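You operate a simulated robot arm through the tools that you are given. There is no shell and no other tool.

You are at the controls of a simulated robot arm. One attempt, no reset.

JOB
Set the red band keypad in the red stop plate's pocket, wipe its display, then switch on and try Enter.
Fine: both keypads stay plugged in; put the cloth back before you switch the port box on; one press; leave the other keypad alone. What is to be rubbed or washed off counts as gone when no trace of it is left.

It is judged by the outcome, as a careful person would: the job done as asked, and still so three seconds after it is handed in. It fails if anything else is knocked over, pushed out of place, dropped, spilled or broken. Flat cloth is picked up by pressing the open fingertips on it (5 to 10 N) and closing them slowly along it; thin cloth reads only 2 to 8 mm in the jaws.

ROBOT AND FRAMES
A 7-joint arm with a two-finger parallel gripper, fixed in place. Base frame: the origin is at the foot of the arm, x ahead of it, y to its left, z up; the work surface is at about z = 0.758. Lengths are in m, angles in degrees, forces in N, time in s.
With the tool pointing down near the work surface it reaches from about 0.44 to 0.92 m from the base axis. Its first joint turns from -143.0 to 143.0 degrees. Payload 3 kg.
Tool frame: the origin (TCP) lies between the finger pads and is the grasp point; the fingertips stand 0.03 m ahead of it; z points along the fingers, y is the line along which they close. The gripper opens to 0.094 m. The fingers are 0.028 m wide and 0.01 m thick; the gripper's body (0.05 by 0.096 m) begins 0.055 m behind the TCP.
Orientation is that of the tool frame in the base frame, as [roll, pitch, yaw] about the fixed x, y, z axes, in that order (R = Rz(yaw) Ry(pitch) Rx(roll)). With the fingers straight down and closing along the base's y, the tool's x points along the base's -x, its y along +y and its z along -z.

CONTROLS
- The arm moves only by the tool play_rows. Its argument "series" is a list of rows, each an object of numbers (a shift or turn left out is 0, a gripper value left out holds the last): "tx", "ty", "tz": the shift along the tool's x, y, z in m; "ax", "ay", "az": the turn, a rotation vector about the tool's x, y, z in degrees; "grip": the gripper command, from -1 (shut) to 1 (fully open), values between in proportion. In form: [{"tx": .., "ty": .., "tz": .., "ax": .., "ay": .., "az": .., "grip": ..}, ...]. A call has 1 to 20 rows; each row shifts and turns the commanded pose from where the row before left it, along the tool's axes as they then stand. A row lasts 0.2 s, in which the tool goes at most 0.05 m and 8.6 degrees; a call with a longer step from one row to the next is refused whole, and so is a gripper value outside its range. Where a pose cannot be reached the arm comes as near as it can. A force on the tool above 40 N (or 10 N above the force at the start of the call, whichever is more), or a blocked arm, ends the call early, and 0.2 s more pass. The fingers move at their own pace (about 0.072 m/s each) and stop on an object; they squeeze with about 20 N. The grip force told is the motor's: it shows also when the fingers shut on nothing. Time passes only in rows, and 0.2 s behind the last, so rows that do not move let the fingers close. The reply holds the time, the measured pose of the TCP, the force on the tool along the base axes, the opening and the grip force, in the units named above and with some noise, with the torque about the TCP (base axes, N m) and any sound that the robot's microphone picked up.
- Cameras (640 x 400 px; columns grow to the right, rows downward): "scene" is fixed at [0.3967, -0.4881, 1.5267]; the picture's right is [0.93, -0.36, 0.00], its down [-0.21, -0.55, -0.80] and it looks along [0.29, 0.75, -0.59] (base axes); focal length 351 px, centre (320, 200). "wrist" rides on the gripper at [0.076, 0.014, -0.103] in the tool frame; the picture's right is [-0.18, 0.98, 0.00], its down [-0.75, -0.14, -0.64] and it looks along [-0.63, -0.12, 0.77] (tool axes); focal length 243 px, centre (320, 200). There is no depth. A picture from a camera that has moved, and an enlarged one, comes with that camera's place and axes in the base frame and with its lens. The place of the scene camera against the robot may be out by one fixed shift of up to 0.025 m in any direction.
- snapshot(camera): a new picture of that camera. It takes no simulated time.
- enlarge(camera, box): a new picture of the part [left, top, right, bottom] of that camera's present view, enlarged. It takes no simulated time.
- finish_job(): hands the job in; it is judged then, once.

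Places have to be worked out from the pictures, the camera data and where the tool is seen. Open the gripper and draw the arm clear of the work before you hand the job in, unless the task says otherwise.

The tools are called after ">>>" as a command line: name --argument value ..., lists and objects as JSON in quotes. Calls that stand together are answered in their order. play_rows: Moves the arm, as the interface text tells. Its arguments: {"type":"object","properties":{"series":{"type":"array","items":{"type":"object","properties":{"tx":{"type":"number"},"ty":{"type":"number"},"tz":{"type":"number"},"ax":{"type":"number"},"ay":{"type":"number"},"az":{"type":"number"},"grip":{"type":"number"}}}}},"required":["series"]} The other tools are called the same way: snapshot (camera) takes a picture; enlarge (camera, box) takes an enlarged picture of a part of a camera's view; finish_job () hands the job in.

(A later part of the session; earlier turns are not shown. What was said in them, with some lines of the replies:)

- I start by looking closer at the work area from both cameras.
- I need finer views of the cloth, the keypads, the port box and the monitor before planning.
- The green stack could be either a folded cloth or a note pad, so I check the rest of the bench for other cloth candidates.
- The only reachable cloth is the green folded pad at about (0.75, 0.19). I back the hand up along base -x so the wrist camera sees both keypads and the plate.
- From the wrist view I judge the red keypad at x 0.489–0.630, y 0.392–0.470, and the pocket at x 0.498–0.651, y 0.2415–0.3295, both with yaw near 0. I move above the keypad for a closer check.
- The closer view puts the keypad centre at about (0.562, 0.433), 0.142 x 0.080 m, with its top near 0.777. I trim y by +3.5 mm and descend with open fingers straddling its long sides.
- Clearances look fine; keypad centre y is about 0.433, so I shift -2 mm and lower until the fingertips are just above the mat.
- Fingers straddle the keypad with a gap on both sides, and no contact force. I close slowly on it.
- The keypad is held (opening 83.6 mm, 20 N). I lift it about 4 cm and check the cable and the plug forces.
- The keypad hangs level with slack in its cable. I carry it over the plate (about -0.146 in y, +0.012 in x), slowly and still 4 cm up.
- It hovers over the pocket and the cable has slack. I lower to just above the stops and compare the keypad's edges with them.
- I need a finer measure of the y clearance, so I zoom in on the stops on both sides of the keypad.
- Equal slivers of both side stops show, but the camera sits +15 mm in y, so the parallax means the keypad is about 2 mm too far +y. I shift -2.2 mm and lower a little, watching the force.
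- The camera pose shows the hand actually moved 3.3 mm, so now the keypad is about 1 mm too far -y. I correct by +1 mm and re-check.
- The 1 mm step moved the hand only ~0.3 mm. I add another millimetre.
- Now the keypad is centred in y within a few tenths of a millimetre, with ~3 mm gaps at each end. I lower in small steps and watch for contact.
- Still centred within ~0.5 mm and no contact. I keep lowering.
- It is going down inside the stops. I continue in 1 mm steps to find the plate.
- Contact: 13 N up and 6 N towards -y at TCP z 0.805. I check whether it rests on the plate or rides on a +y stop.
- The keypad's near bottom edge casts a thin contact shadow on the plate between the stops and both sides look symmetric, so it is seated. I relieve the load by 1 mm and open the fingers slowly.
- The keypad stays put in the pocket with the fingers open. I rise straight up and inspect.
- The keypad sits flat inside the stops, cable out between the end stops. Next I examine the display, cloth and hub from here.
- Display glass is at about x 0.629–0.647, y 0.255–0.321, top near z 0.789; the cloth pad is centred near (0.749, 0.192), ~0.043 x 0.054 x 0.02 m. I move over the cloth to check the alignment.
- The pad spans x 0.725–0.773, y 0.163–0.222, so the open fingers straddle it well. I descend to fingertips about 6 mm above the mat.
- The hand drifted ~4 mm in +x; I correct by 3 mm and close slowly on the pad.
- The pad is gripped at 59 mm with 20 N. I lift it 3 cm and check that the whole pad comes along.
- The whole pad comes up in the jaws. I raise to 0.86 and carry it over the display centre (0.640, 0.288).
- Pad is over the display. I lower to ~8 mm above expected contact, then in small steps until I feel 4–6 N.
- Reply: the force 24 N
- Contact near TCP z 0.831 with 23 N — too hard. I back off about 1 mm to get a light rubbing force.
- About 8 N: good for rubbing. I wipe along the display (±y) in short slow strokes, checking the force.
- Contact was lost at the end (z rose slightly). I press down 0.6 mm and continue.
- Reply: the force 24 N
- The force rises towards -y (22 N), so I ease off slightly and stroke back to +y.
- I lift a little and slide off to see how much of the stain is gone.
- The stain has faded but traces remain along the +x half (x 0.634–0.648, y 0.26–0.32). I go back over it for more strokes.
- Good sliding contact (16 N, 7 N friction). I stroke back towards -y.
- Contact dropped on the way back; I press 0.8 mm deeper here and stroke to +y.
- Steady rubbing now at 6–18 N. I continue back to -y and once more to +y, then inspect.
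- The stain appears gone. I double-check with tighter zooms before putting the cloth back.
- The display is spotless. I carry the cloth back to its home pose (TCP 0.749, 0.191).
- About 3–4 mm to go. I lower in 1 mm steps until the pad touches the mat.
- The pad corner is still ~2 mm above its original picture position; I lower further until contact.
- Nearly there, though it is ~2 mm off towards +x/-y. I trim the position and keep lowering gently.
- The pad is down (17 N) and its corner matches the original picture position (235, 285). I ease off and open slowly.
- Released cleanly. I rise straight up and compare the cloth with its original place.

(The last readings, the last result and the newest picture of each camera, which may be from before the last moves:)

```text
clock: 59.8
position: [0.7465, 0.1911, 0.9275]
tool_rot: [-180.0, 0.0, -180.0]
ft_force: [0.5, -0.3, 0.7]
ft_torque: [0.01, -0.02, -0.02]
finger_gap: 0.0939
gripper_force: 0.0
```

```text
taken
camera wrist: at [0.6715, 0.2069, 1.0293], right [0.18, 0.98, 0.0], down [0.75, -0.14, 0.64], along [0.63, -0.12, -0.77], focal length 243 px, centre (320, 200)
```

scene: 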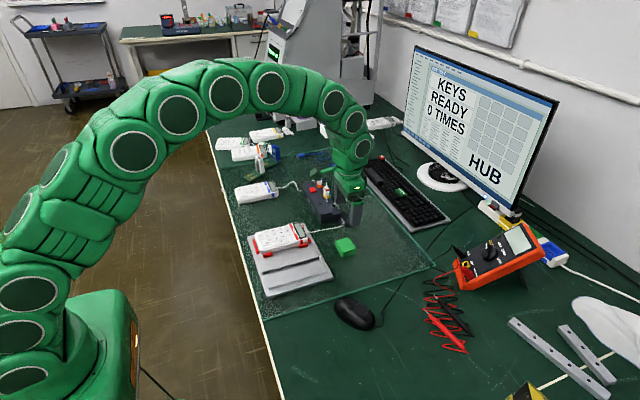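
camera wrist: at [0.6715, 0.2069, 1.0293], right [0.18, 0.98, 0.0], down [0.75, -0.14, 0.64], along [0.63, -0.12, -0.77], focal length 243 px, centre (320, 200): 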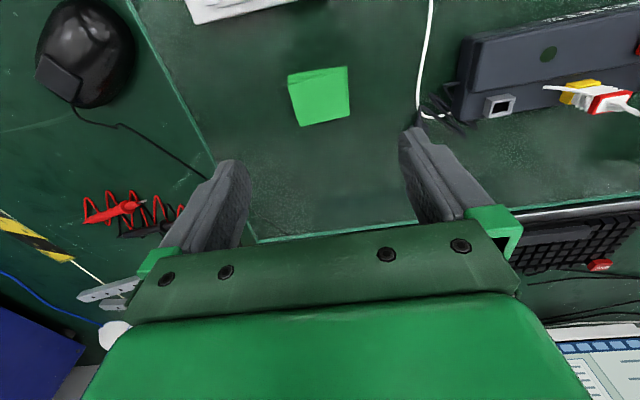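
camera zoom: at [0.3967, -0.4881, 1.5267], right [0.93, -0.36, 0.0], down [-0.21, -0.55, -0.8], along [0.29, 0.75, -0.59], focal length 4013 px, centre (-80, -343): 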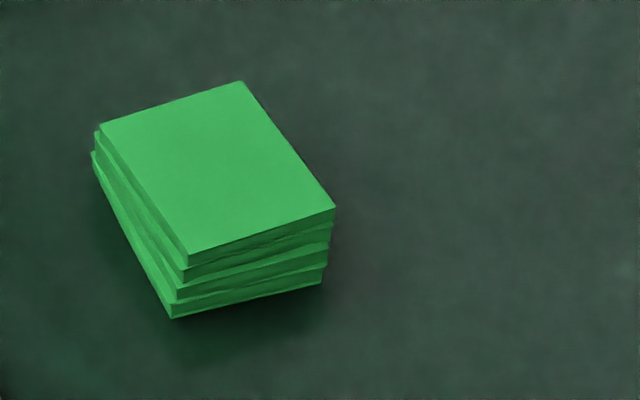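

The cloth is back within ~2 mm. Now I move to look at the hub and its red switch at about (0.745, 0.467).

>>> play_rows --series '[{"tx": 0.0181, "ty": 0.0384, "tz": -0.003}, {"tx": 0.0181, "ty": 0.0384, "tz": -0.003}, {"tx": 0.0181, "ty": 0.0384, "tz": -0.003}, {"tx": 0.0181, "ty": 0.0384, "tz": -0.003}, {"tx": 0.0181, "ty": 0.0384, "tz": -0.003}, {"tx": 0.0181, "ty": 0.0384, "tz": -0.003}, {"tx": 0.0181, "ty": 0.0384, "tz": -0.003}, {}, {}]'

>>> snapshot --camera "wrist"

>>> enlarge --camera "scene" --box '[225, 160, 385, 280]'

```text
clock: 61.8
position: [0.6207, 0.463, 0.9489]
tool_rot: [180.0, 0.0, 180.0]
ft_force: [-0.5, 0.0, 0.4]
ft_torque: [0.0, -0.01, -0.01]
finger_gap: 0.094
gripper_force: 0.1
```

```text
taken
camera wrist: at [0.545, 0.4787, 1.0508], right [0.18, 0.98, 0.0], down [0.75, -0.14, 0.64], along [0.63, -0.12, -0.77], focal length 243 px, centre (320, 200)
```

wrist: 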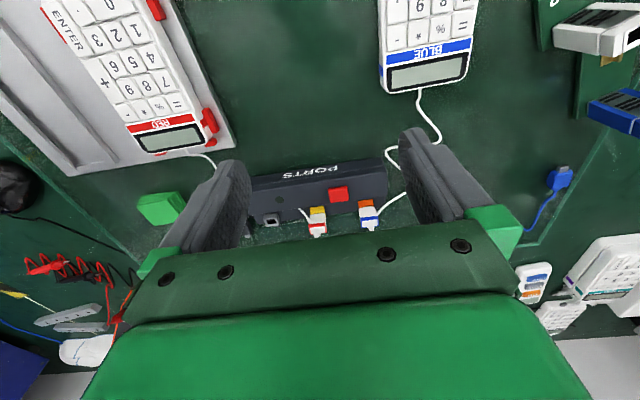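

```text
3.33 times, centred on (305, 220) of scene
camera zoom: at [0.3967, -0.4881, 1.5267], right [0.93, -0.36, 0.0], down [-0.21, -0.55, -0.8], along [0.29, 0.75, -0.59], focal length 1170 px, centre (370, 133)
```

zoom: 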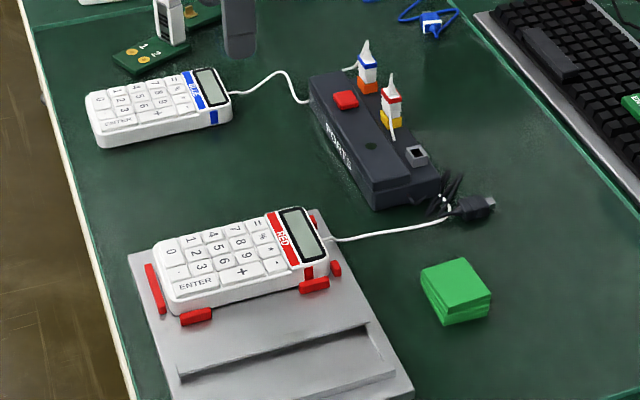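

>>> enlarge --camera "wrist" --box '[240, 140, 420, 250]'

>>> enlarge --camera "scene" --box '[295, 165, 345, 215]'

```text
3.56 times, centred on (330, 195) of wrist
camera zoom: at [0.545, 0.4787, 1.0508], right [0.18, 0.98, 0.0], down [0.75, -0.14, 0.64], along [0.63, -0.12, -0.77], focal length 863 px, centre (284, 218)
```

zoom: 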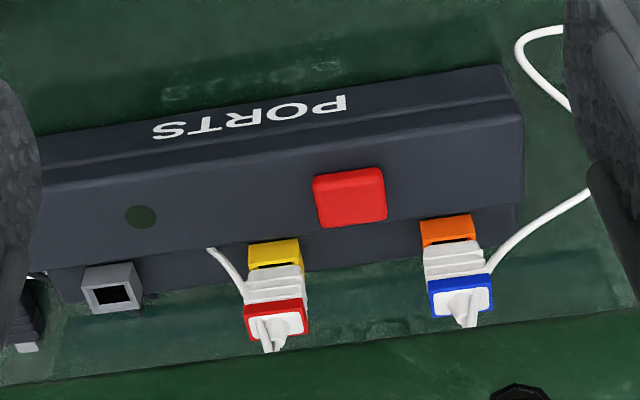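

```text
8.00 times, centred on (320, 190) of scene
camera zoom: at [0.3967, -0.4881, 1.5267], right [0.93, -0.36, 0.0], down [-0.21, -0.55, -0.8], along [0.29, 0.75, -0.59], focal length 2809 px, centre (320, 280)
```

zoom: 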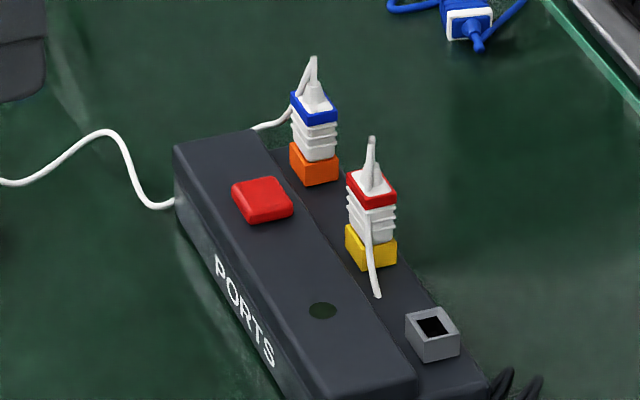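

>>> enlarge --camera "wrist" --box '[318, 175, 362, 212]'

>>> enlarge --camera "scene" --box '[305, 180, 330, 200]'

```text
10.81 times, centred on (340, 194) of wrist
camera zoom: at [0.545, 0.4787, 1.0508], right [0.18, 0.98, 0.0], down [0.75, -0.14, 0.64], along [0.63, -0.12, -0.77], focal length 2623 px, centre (104, 270)
```

zoom: 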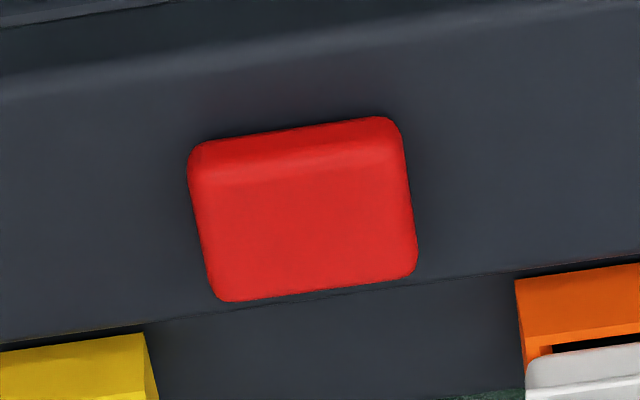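

```text
16.00 times, centred on (318, 190) of scene
camera zoom: at [0.3967, -0.4881, 1.5267], right [0.93, -0.36, 0.0], down [-0.21, -0.55, -0.8], along [0.29, 0.75, -0.59], focal length 5618 px, centre (360, 360)
```

zoom: 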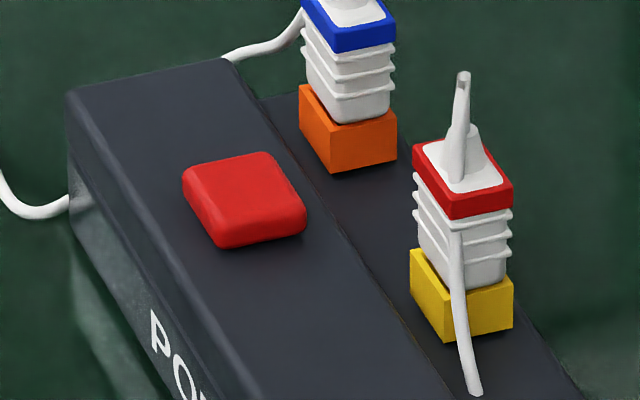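

The switch top is centred near (0.746, 0.4665, ~0.80); the two upright plugs are at x ≈ 0.78, y ≈ 0.43 and 0.50. I close the fingers and hover above the switch.

>>> play_rows --series '[{"tx": -0.031, "ty": 0.001, "grip": 0.2}, {"tx": -0.031, "ty": 0.001, "grip": -0.6}, {"tx": -0.031, "ty": 0.001, "grip": -1}, {"tx": -0.031, "ty": 0.0005, "grip": -1}, {"tz": 0.03}, {"tz": 0.03}, {"tz": 0.015}, {}, {}]'

>>> snapshot --camera "wrist"

>>> enlarge --camera "scene" --box '[290, 150, 350, 210]'

```text
clock: 63.8
position: [0.7461, 0.4651, 0.8741]
tool_rot: [-180.0, 0.1, -180.0]
ft_force: [0.1, 0.2, 0.1]
ft_torque: [0.0, -0.04, 0.0]
finger_gap: 0.0
gripper_force: 19.6
```

```text
taken
camera wrist: at [0.6703, 0.4796, 0.9756], right [0.18, 0.98, 0.0], down [0.75, -0.14, 0.64], along [0.63, -0.12, -0.77], focal length 243 px, centre (320, 200)
```

wrist: 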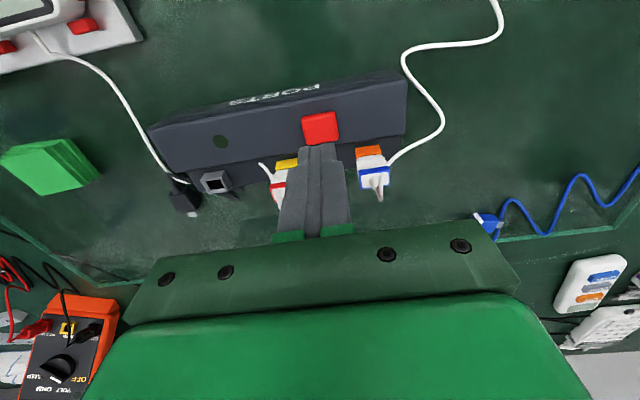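

```text
6.67 times, centred on (320, 180) of scene
camera zoom: at [0.3967, -0.4881, 1.5267], right [0.93, -0.36, 0.0], down [-0.21, -0.55, -0.8], along [0.29, 0.75, -0.59], focal length 2341 px, centre (320, 333)
```

zoom: 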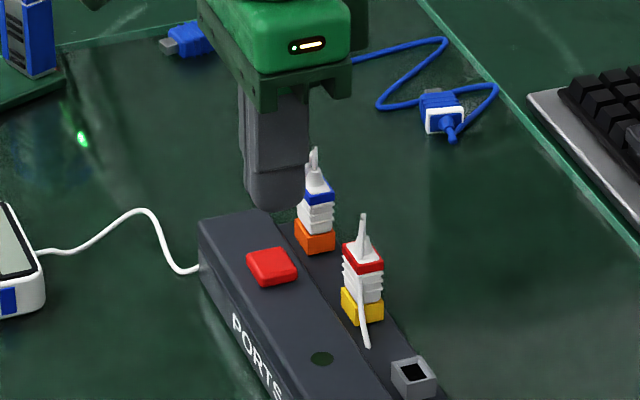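

The closed fingertips are aligned over the switch (target 0.7466, 0.467). I descend most of the way.

>>> play_rows --series '[{"ty": 0.0015, "tz": 0.015}, {"tz": 0.012}, {"tz": 0.006}, {}, {}]'

>>> enlarge --camera "scene" --box '[290, 150, 350, 210]'

>>> enlarge --camera "wrist" --box '[240, 80, 420, 240]'

```text
clock: 65.0
position: [0.7462, 0.4639, 0.8412]
tool_rot: [180.0, 0.1, 180.0]
ft_force: [-0.7, 0.3, -0.7]
ft_torque: [0.01, -0.03, 0.03]
finger_gap: 0.0
gripper_force: 19.9
```

```text
6.67 times, centred on (320, 180) of scene
camera zoom: at [0.3967, -0.4881, 1.5267], right [0.93, -0.36, 0.0], down [-0.21, -0.55, -0.8], along [0.29, 0.75, -0.59], focal length 2341 px, centre (320, 333)
```

zoom: 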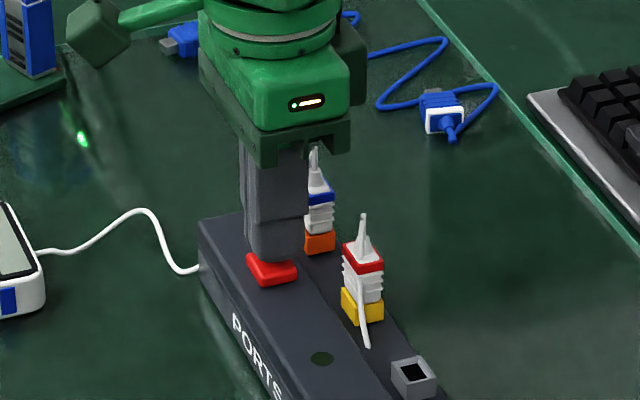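

```text
2.50 times, centred on (330, 160) of wrist
camera zoom: at [0.6701, 0.48, 0.9436], right [0.18, 0.98, 0.0], down [0.75, -0.14, 0.64], along [0.63, -0.12, -0.77], focal length 606 px, centre (295, 300)
```

zoom: 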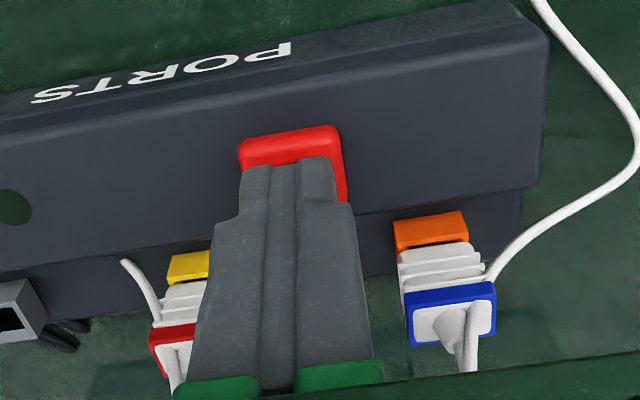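

Fingertips are ~1 cm above the switch and clear of both plugs. I press down slowly, watching for force, click sound and the LED.

>>> play_rows --series '[{"ty": 0.0015, "tz": 0.002}, {"tz": 0.002}, {"tz": 0.002}, {}]'

```text
clock: 66.0
position: [0.7448, 0.4682, 0.8366]
tool_rot: [-180.0, 0.0, -180.0]
ft_force: [-0.1, -0.6, 0.5]
ft_torque: [-0.01, 0.01, -0.03]
finger_gap: 0.0
gripper_force: 19.6
```

>>> play_rows --series '[{"tz": 0.0015}, {"tz": 0.0015}, {}]'

```text
clock: 66.8
position: [0.7456, 0.4689, 0.8332]
tool_rot: [179.9, 0.2, 180.0]
ft_force: [2.8, 3.0, 6.9]
ft_torque: [0.08, -0.04, 0.02]
finger_gap: 0.0006
gripper_force: 20.0
heard: click
```

A click was heard at 7 N. I look at the LED and monitor before retracting.

>>> enlarge --camera "scene" --box '[290, 150, 370, 230]'

>>> enlarge --camera "scene" --box '[400, 40, 560, 220]'

```text
5.00 times, centred on (330, 190) of scene
camera zoom: at [0.3967, -0.4881, 1.5267], right [0.93, -0.36, 0.0], down [-0.21, -0.55, -0.8], along [0.29, 0.75, -0.59], focal length 1756 px, centre (270, 250)
```

zoom: 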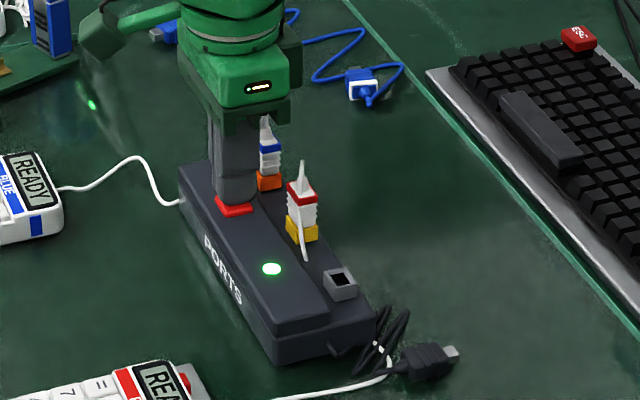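

```text
2.22 times, centred on (480, 130) of scene
camera zoom: at [0.3967, -0.4881, 1.5267], right [0.93, -0.36, 0.0], down [-0.21, -0.55, -0.8], along [0.29, 0.75, -0.59], focal length 780 px, centre (-36, 356)
```

zoom: 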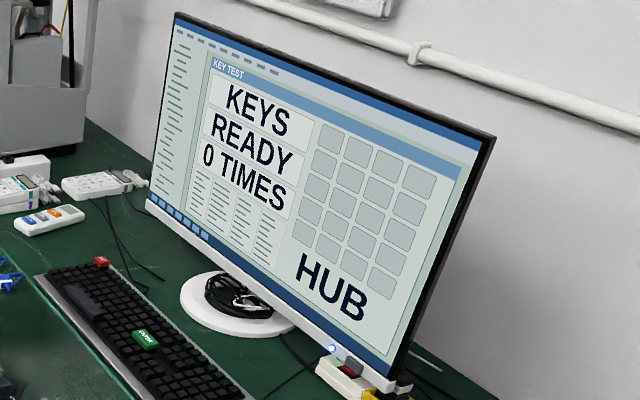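

The LED is green and both keypads show READY. I lift straight off the switch.

>>> play_rows --series '[{"tz": -0.004}, {"tz": -0.01}, {"tz": -0.03}, {"tz": -0.04}, {"tz": -0.03}, {}, {}]'

>>> enlarge --camera "scene" --box '[225, 150, 385, 280]'

```text
clock: 68.4
position: [0.7443, 0.4692, 0.9451]
tool_rot: [-180.0, 0.1, -180.0]
ft_force: [0.7, 0.8, 0.1]
ft_torque: [-0.01, 0.03, 0.02]
finger_gap: 0.0
gripper_force: 20.1
```

```text
3.08 times, centred on (305, 215) of scene
camera zoom: at [0.3967, -0.4881, 1.5267], right [0.93, -0.36, 0.0], down [-0.21, -0.55, -0.8], along [0.29, 0.75, -0.59], focal length 1080 px, centre (366, 154)
```

zoom: 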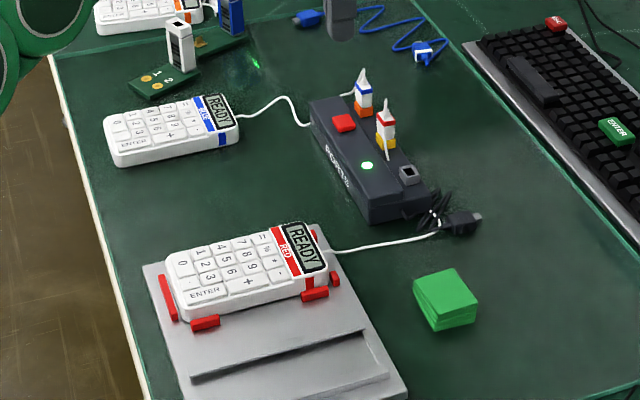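

Power is on. Next is ENTER on the red keypad, about (0.526, 0.259) with key size 39 x 17 mm; I'll press with a single finger (10 mm thick), fingers 30 mm apart. I move there and look.

>>> play_rows --series '[{"tx": 0.0272, "ty": -0.0288, "tz": 0.002}, {"tx": 0.0272, "ty": -0.0288, "tz": 0.002}, {"tx": 0.0272, "ty": -0.0288, "tz": 0.002}, {"tx": 0.0272, "ty": -0.0288, "tz": 0.002}, {"tx": 0.0272, "ty": -0.0288, "tz": 0.002}, {"tx": 0.0272, "ty": -0.0288, "tz": 0.002}, {"tx": 0.0272, "ty": -0.0288, "tz": 0.003, "grip": -0.7}, {"tx": 0.0272, "ty": -0.0286, "tz": 0.003, "grip": -0.36}, {}, {}, {}]'

>>> snapshot --camera "wrist"

>>> enlarge --camera "wrist" --box '[240, 30, 440, 230]'

>>> enlarge --camera "scene" --box '[235, 190, 335, 280]'

```text
clock: 70.8
position: [0.5226, 0.2382, 0.9278]
tool_rot: [180.0, -0.1, 180.0]
ft_force: [0.4, -0.1, 0.6]
ft_torque: [0.02, 0.0, 0.03]
finger_gap: 0.0302
gripper_force: 0.0
```

```text
taken
camera wrist: at [0.4471, 0.2539, 1.0295], right [0.18, 0.98, 0.0], down [0.75, -0.14, 0.64], along [0.63, -0.12, -0.77], focal length 243 px, centre (320, 200)
```

wrist: 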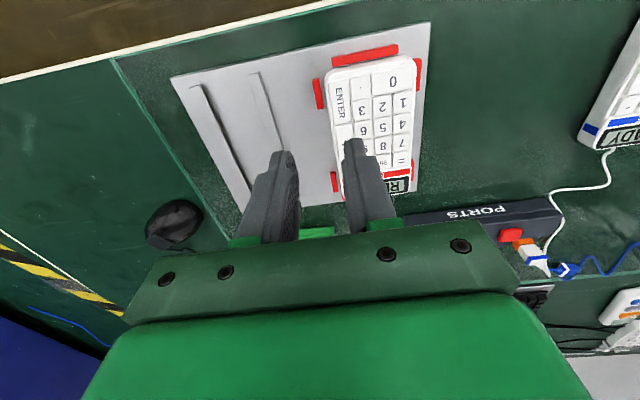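

```text
2.00 times, centred on (340, 130) of wrist
camera zoom: at [0.4471, 0.2539, 1.0295], right [0.18, 0.98, 0.0], down [0.75, -0.14, 0.64], along [0.63, -0.12, -0.77], focal length 485 px, centre (280, 340)
```

zoom: 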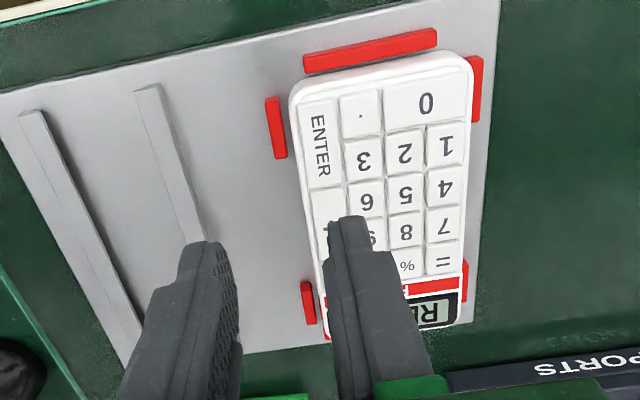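

```text
4.44 times, centred on (285, 235) of scene
camera zoom: at [0.3967, -0.4881, 1.5267], right [0.93, -0.36, 0.0], down [-0.21, -0.55, -0.8], along [0.29, 0.75, -0.59], focal length 1560 px, centre (476, 44)
```

zoom: 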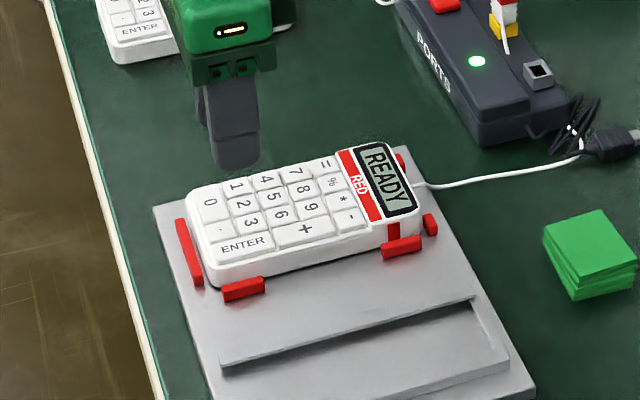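

ENTER spans x 0.505–0.545, y 0.252–0.269; the +y finger is about 0.7 mm too far +y at most, well within the key. I trim slightly and come down to about 1 cm above the key.

>>> play_rows --series '[{"tx": -0.001, "ty": -0.0008, "tz": 0.03}, {"tz": 0.03}, {"tz": 0.02}, {"tz": 0.01}, {}, {}]'

>>> enlarge --camera "wrist" --box '[240, 30, 440, 230]'

>>> enlarge --camera "scene" --box '[245, 210, 315, 270]'

```text
clock: 72.2
position: [0.5272, 0.237, 0.8388]
tool_rot: [-180.0, 0.0, -179.9]
ft_force: [0.7, -0.2, -0.2]
ft_torque: [0.01, 0.0, -0.01]
finger_gap: 0.0301
gripper_force: 0.0
```

```text
2.00 times, centred on (340, 130) of wrist
camera zoom: at [0.4521, 0.2523, 0.9414], right [0.18, 0.98, 0.0], down [0.75, -0.14, 0.64], along [0.63, -0.12, -0.77], focal length 485 px, centre (280, 340)
```

zoom: 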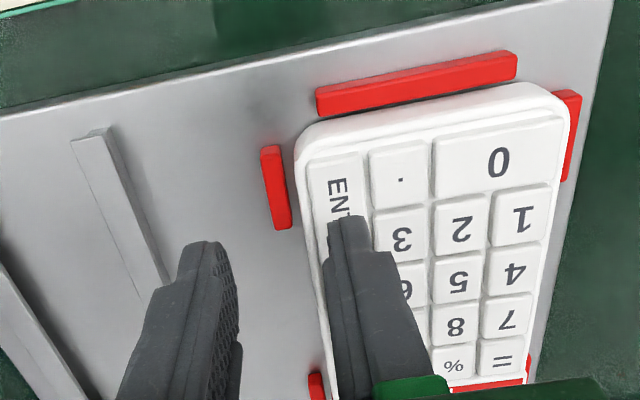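

```text
6.67 times, centred on (280, 240) of scene
camera zoom: at [0.3967, -0.4881, 1.5267], right [0.93, -0.36, 0.0], down [-0.21, -0.55, -0.8], along [0.29, 0.75, -0.59], focal length 2341 px, centre (587, -67)
```

zoom: 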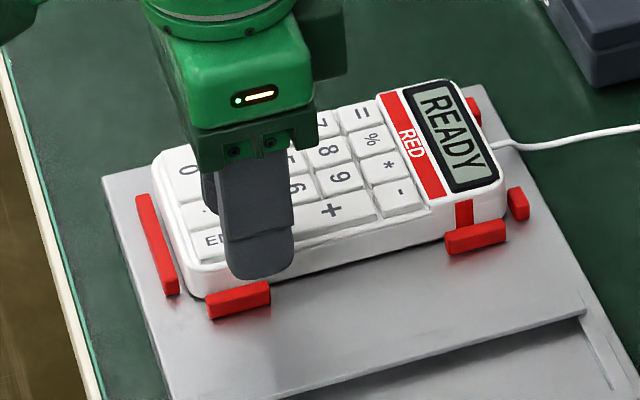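

The finger is over ENTER but ~1.4 mm too far +y and a bit +x; I trim both, then descend in small steps.

>>> play_rows --series '[{"tx": 0.0025, "ty": -0.0014, "tz": 0.003}, {"tz": 0.003}, {}, {}]'

>>> enlarge --camera "wrist" --box '[260, 60, 380, 180]'

>>> enlarge --camera "scene" --box '[245, 210, 315, 270]'

```text
clock: 73.2
position: [0.525, 0.2359, 0.8322]
tool_rot: [-180.0, -0.1, 180.0]
ft_force: [-0.1, 0.4, -0.7]
ft_torque: [-0.02, -0.02, 0.0]
finger_gap: 0.03
gripper_force: 0.0
```

```text
3.33 times, centred on (320, 120) of wrist
camera zoom: at [0.45, 0.2511, 0.9347], right [0.18, 0.98, 0.0], down [0.75, -0.14, 0.64], along [0.63, -0.12, -0.77], focal length 809 px, centre (320, 467)
```

zoom: 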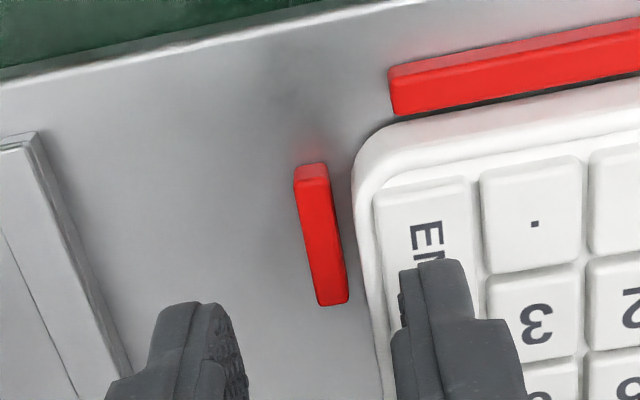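

```text
6.67 times, centred on (280, 240) of scene
camera zoom: at [0.3967, -0.4881, 1.5267], right [0.93, -0.36, 0.0], down [-0.21, -0.55, -0.8], along [0.29, 0.75, -0.59], focal length 2341 px, centre (587, -67)
```

zoom: 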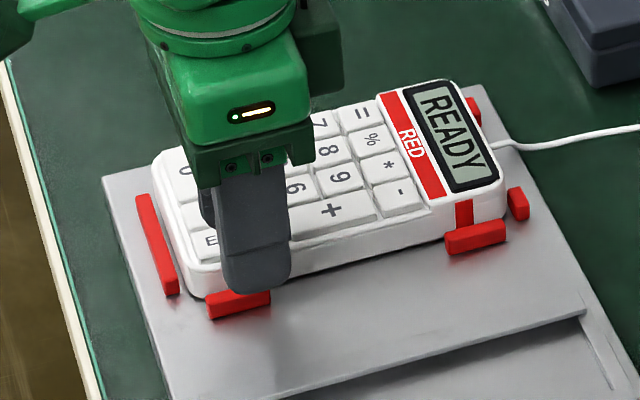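

Finger is well centred on ENTER, ~6 mm above it. I descend in 1 mm steps, listening for the click.

>>> play_rows --series '[{"tz": 0.0015}, {"tz": 0.0015}, {"tz": 0.001}]'

```text
clock: 74.0
position: [0.5267, 0.2351, 0.8279]
tool_rot: [-180.0, 0.0, 180.0]
ft_force: [0.1, -0.3, 0.1]
ft_torque: [0.03, 0.04, 0.03]
finger_gap: 0.0301
gripper_force: 0.1
```

>>> play_rows --series '[{"tz": 0.001}]'

```text
clock: 74.4
position: [0.527, 0.235, 0.8275]
tool_rot: [-180.0, 0.0, -179.9]
ft_force: [-0.4, -0.1, 0.0]
ft_torque: [0.0, -0.01, 0.02]
finger_gap: 0.0301
gripper_force: 0.1
```

>>> play_rows --series '[{"tz": 0.001}]'

```text
clock: 74.8
position: [0.5259, 0.2339, 0.8255]
tool_rot: [180.0, 0.0, -180.0]
ft_force: [-0.2, -1.1, -0.9]
ft_torque: [-0.02, -0.01, 0.01]
finger_gap: 0.0304
gripper_force: 0.1
```

>>> play_rows --series '[{"tz": 0.001}]'

```text
clock: 75.2
position: [0.5256, 0.2339, 0.8254]
tool_rot: [179.9, -0.1, -179.9]
ft_force: [0.2, 0.0, 0.2]
ft_torque: [0.03, -0.02, -0.02]
finger_gap: 0.0301
gripper_force: 0.0
```

Still no contact at TCP z 0.825; I check the wrist view to confirm the finger's position over the key.

>>> enlarge --camera "wrist" --box '[260, 60, 380, 180]'

>>> enlarge --camera "scene" --box '[255, 225, 305, 265]'

```text
3.33 times, centred on (320, 120) of wrist
camera zoom: at [0.4496, 0.2495, 0.9276], right [0.18, 0.98, 0.0], down [0.75, -0.14, 0.64], along [0.63, -0.12, -0.77], focal length 809 px, centre (320, 467)
```

zoom: 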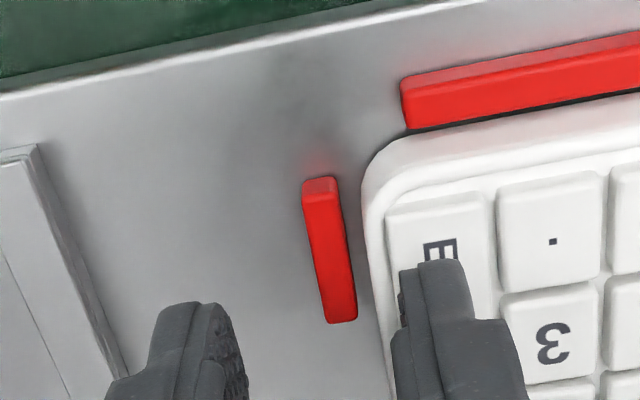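

```text
10.00 times, centred on (280, 245) of scene
camera zoom: at [0.3967, -0.4881, 1.5267], right [0.93, -0.36, 0.0], down [-0.21, -0.55, -0.8], along [0.29, 0.75, -0.59], focal length 3511 px, centre (720, -250)
```

zoom: 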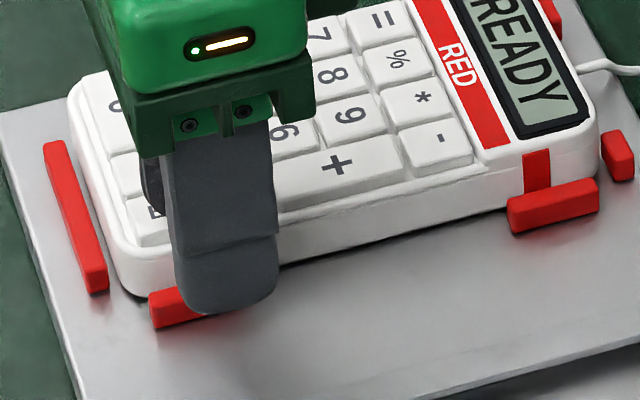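

The finger remains centred on the key (within 1 mm). I continue down.

>>> play_rows --series '[{"tz": 0.001}]'

```text
clock: 75.6
position: [0.526, 0.2341, 0.8233]
tool_rot: [-179.9, 0.1, 180.0]
ft_force: [-0.4, -0.2, -0.1]
ft_torque: [-0.02, 0.05, 0.02]
finger_gap: 0.0302
gripper_force: 0.1
```

>>> play_rows --series '[{"tz": 0.001}]'

```text
clock: 76.0
position: [0.525, 0.2344, 0.8223]
tool_rot: [180.0, -0.1, -179.9]
ft_force: [0.1, 0.3, 0.9]
ft_torque: [0.03, 0.03, 0.0]
finger_gap: 0.0299
gripper_force: 0.0
```

>>> play_rows --series '[{"tz": 0.0007}]'

```text
clock: 76.4
position: [0.5252, 0.235, 0.8232]
tool_rot: [180.0, 0.0, -179.8]
ft_force: [0.1, -0.3, 0.4]
ft_torque: [-0.02, 0.05, -0.02]
finger_gap: 0.03
gripper_force: 0.2
```

>>> play_rows --series '[{"tz": 0.001}]'

```text
clock: 76.8
position: [0.5262, 0.2365, 0.8218]
tool_rot: [-180.0, 0.1, -179.9]
ft_force: [-0.2, 0.5, 0.7]
ft_torque: [-0.01, -0.01, 0.01]
finger_gap: 0.0299
gripper_force: 0.0
heard: click
```

A click was heard. I look at the keypad display and monitor before moving.

>>> enlarge --camera "scene" --box '[400, 40, 560, 220]'

>>> enlarge --camera "scene" --box '[225, 160, 345, 270]'

```text
2.22 times, centred on (480, 130) of scene
camera zoom: at [0.3967, -0.4881, 1.5267], right [0.93, -0.36, 0.0], down [-0.21, -0.55, -0.8], along [0.29, 0.75, -0.59], focal length 780 px, centre (-36, 356)
```

zoom: 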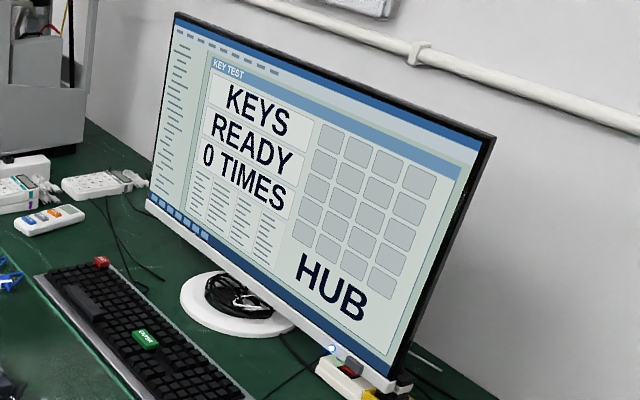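

```text
3.64 times, centred on (285, 215) of scene
camera zoom: at [0.3967, -0.4881, 1.5267], right [0.93, -0.36, 0.0], down [-0.21, -0.55, -0.8], along [0.29, 0.75, -0.59], focal length 1277 px, centre (447, 146)
```

zoom: 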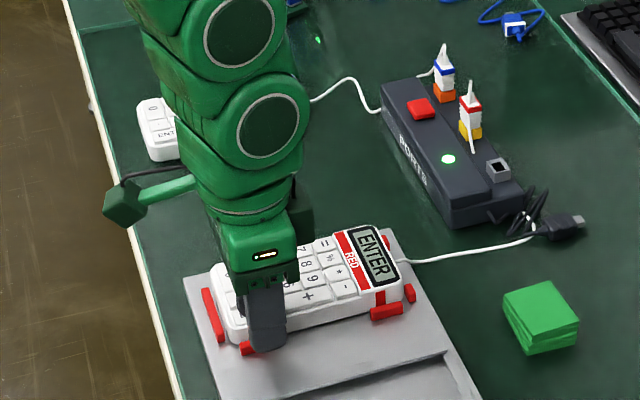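

The red keypad now shows ENTER. I release straight up in one clean move.

>>> play_rows --series '[{"tz": -0.01}, {"tz": -0.03}, {"tz": -0.04}, {"tz": -0.04}, {}, {}]'

>>> enlarge --camera "scene" --box '[400, 40, 560, 220]'

>>> enlarge --camera "scene" --box '[225, 160, 345, 270]'

>>> snapshot --camera "wrist"

```text
clock: 78.2
position: [0.5251, 0.2353, 0.9395]
tool_rot: [-180.0, 0.0, -180.0]
ft_force: [-0.2, 0.3, 0.0]
ft_torque: [-0.02, 0.01, -0.01]
finger_gap: 0.0299
gripper_force: 0.1
```

```text
2.22 times, centred on (480, 130) of scene
camera zoom: at [0.3967, -0.4881, 1.5267], right [0.93, -0.36, 0.0], down [-0.21, -0.55, -0.8], along [0.29, 0.75, -0.59], focal length 780 px, centre (-36, 356)
```

zoom: 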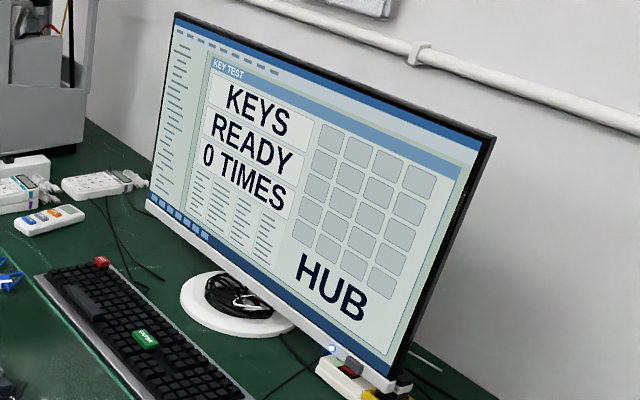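

```text
3.64 times, centred on (285, 215) of scene
camera zoom: at [0.3967, -0.4881, 1.5267], right [0.93, -0.36, 0.0], down [-0.21, -0.55, -0.8], along [0.29, 0.75, -0.59], focal length 1277 px, centre (447, 146)
```

zoom: 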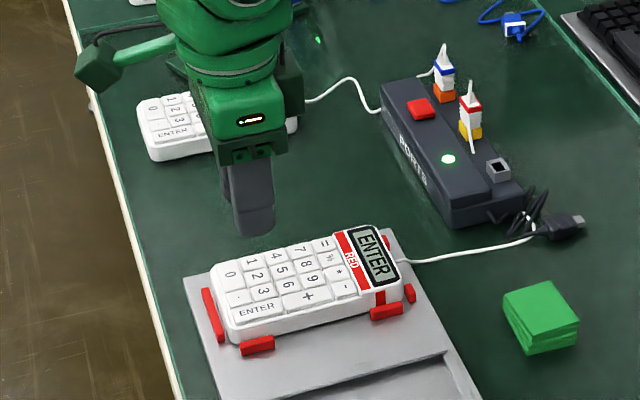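

```text
taken
camera wrist: at [0.4498, 0.2497, 1.0428], right [0.18, 0.98, 0.0], down [0.75, -0.14, 0.64], along [0.63, -0.12, -0.77], focal length 243 px, centre (320, 200)
```

wrist: 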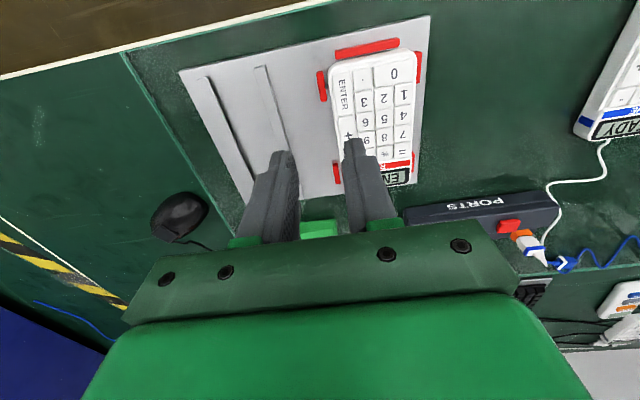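

The keypad shows ENTER, so the one press registered; I won't press again. I open the gripper, draw the arm clear and re-check everything, including the monitor.

>>> play_rows --series '[{"tz": -0.03, "grip": 0.2}, {"tz": -0.04, "grip": 1.0}, {"tz": -0.04}, {"tz": -0.03, "ty": -0.02}, {"ty": -0.03}, {"ty": -0.03}, {"ty": -0.03}, {}, {}, {}]'

>>> snapshot --camera "scene"

>>> enlarge --camera "scene" --box '[225, 160, 385, 280]'

>>> enlarge --camera "scene" --box '[410, 70, 510, 200]'

>>> snapshot --camera "wrist"

```text
clock: 80.4
position: [0.5237, 0.1259, 1.0826]
tool_rot: [179.9, 0.0, 179.9]
ft_force: [-0.3, 0.2, 0.3]
ft_torque: [-0.05, -0.02, -0.02]
finger_gap: 0.0939
gripper_force: 0.1
```

```text
taken
```

scene: 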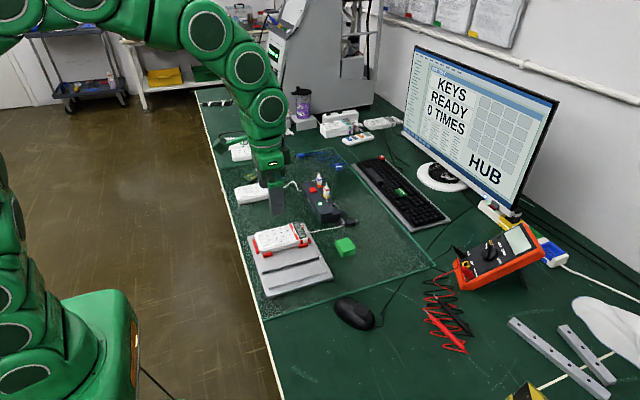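

```text
3.33 times, centred on (305, 220) of scene
camera zoom: at [0.3967, -0.4881, 1.5267], right [0.93, -0.36, 0.0], down [-0.21, -0.55, -0.8], along [0.29, 0.75, -0.59], focal length 1170 px, centre (370, 133)
```

zoom: 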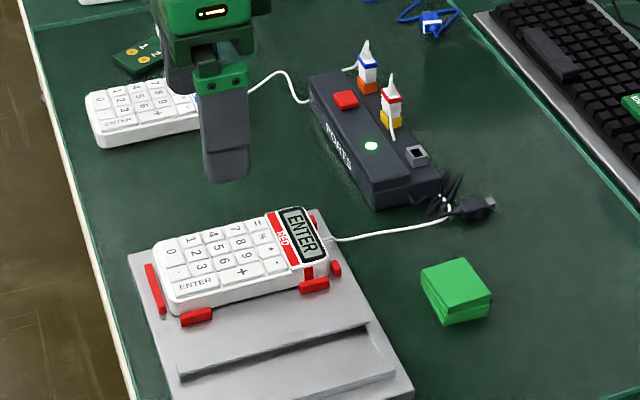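

```text
3.08 times, centred on (460, 135) of scene
camera zoom: at [0.3967, -0.4881, 1.5267], right [0.93, -0.36, 0.0], down [-0.21, -0.55, -0.8], along [0.29, 0.75, -0.59], focal length 1080 px, centre (-111, 400)
```

zoom: 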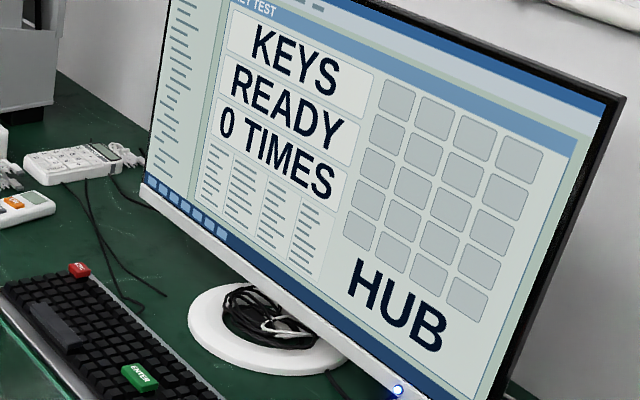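

```text
taken
camera wrist: at [0.449, 0.1409, 1.1841], right [0.18, 0.98, 0.0], down [0.75, -0.14, 0.64], along [0.63, -0.12, -0.77], focal length 243 px, centre (320, 200)
```

wrist: 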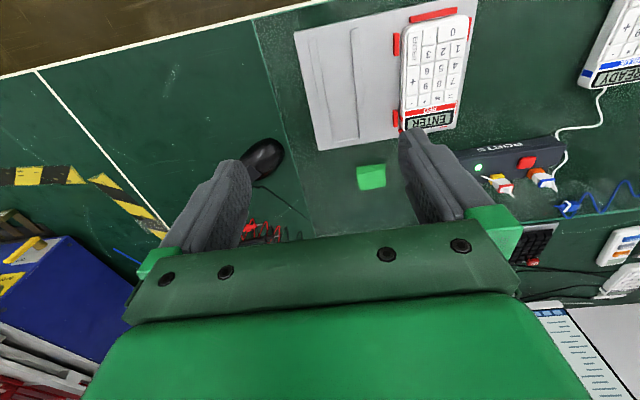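

The job's end state looks right. I compare plate, hub and display with the starting pictures using the same crops.

>>> enlarge --camera "scene" --box '[240, 215, 340, 300]'

>>> enlarge --camera "scene" --box '[290, 165, 370, 265]'

>>> enlarge --camera "wrist" --box '[370, 0, 490, 140]'

>>> enlarge --camera "scene" --box '[240, 205, 320, 265]'

```text
4.71 times, centred on (290, 258) of scene
camera zoom: at [0.3967, -0.4881, 1.5267], right [0.93, -0.36, 0.0], down [-0.21, -0.55, -0.8], along [0.29, 0.75, -0.59], focal length 1652 px, centre (461, -71)
```

zoom: 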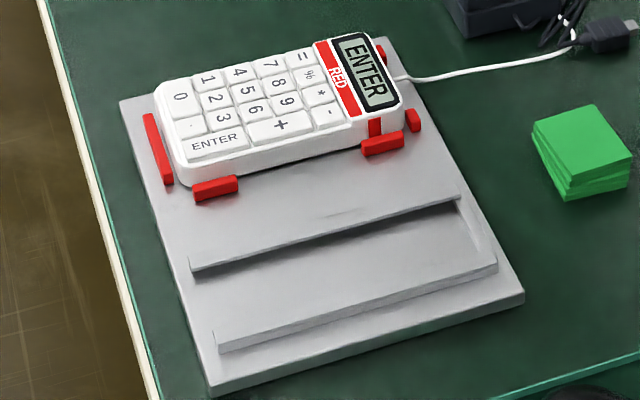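

```text
4.00 times, centred on (330, 215) of scene
camera zoom: at [0.3967, -0.4881, 1.5267], right [0.93, -0.36, 0.0], down [-0.21, -0.55, -0.8], along [0.29, 0.75, -0.59], focal length 1404 px, centre (280, 140)
```

zoom: 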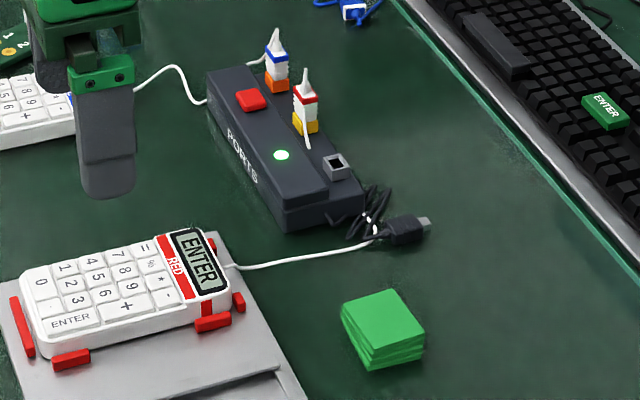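

```text
2.86 times, centred on (430, 70) of wrist
camera zoom: at [0.449, 0.1409, 1.1841], right [0.18, 0.98, 0.0], down [0.75, -0.14, 0.64], along [0.63, -0.12, -0.77], focal length 693 px, centre (6, 571)
```

zoom: 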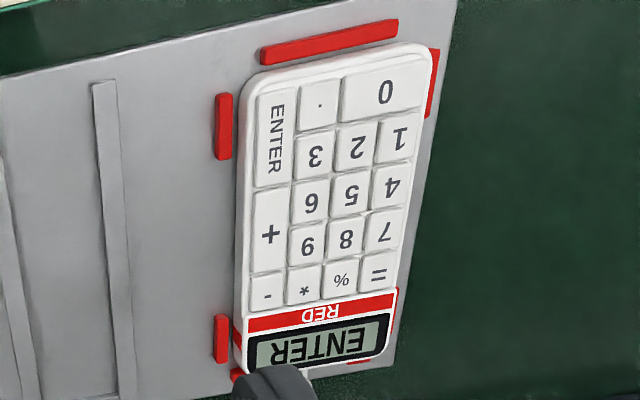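

```text
6.67 times, centred on (280, 235) of scene
camera zoom: at [0.3967, -0.4881, 1.5267], right [0.93, -0.36, 0.0], down [-0.21, -0.55, -0.8], along [0.29, 0.75, -0.59], focal length 2341 px, centre (587, -33)
```

zoom: 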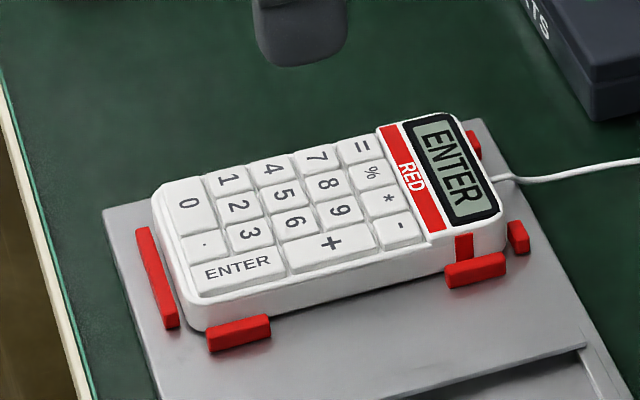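

Everything checks out against the starting pictures:
- The plate and hub have not moved, and the cloth is back within about 2 mm of where it started.
- Both plugs are in, the LED is on, and the red keypad sits in its pocket.
- The display is clean and reads ENTER after a single press.
- The blue keypad was left alone. The monitor still reads "0 TIMES"; it also showed "KEYS READY" before I switched on.

The gripper is open and the arm is clear, so I hand the job in.

>>> finish_job

```text
The job is handed in.
```

The job is handed in. The red band keypad is in the red stop plate's pocket with a clean display. The port box is on, and Enter was pressed once. I haven't seen the judging result.

- **Keypad:** it sits flat between the stops, and its cable comes out between the two end stops. Both keypads are still plugged in.
- **Display:** no trace of the stain showed in close-ups from both cameras.
- **Cloth:** I put it back before switching on, about 2 mm from where it started.
- **Switch and Enter:** the port box light is green and both keypads came up READY. After the one press, the red keypad shows ENTER.
- **Monitor:** it still reads "KEYS READY 0 TIMES". It read the same before I switched on. I didn't press again to test it, because you asked for one press.
- **Everything else:** the plate and port box haven't moved, and I didn't touch the blue keypad. The gripper is open and the arm is clear of the work.

While wiping, I pressed harder than intended twice, up to about 23 N. I saw no damage in the pictures.
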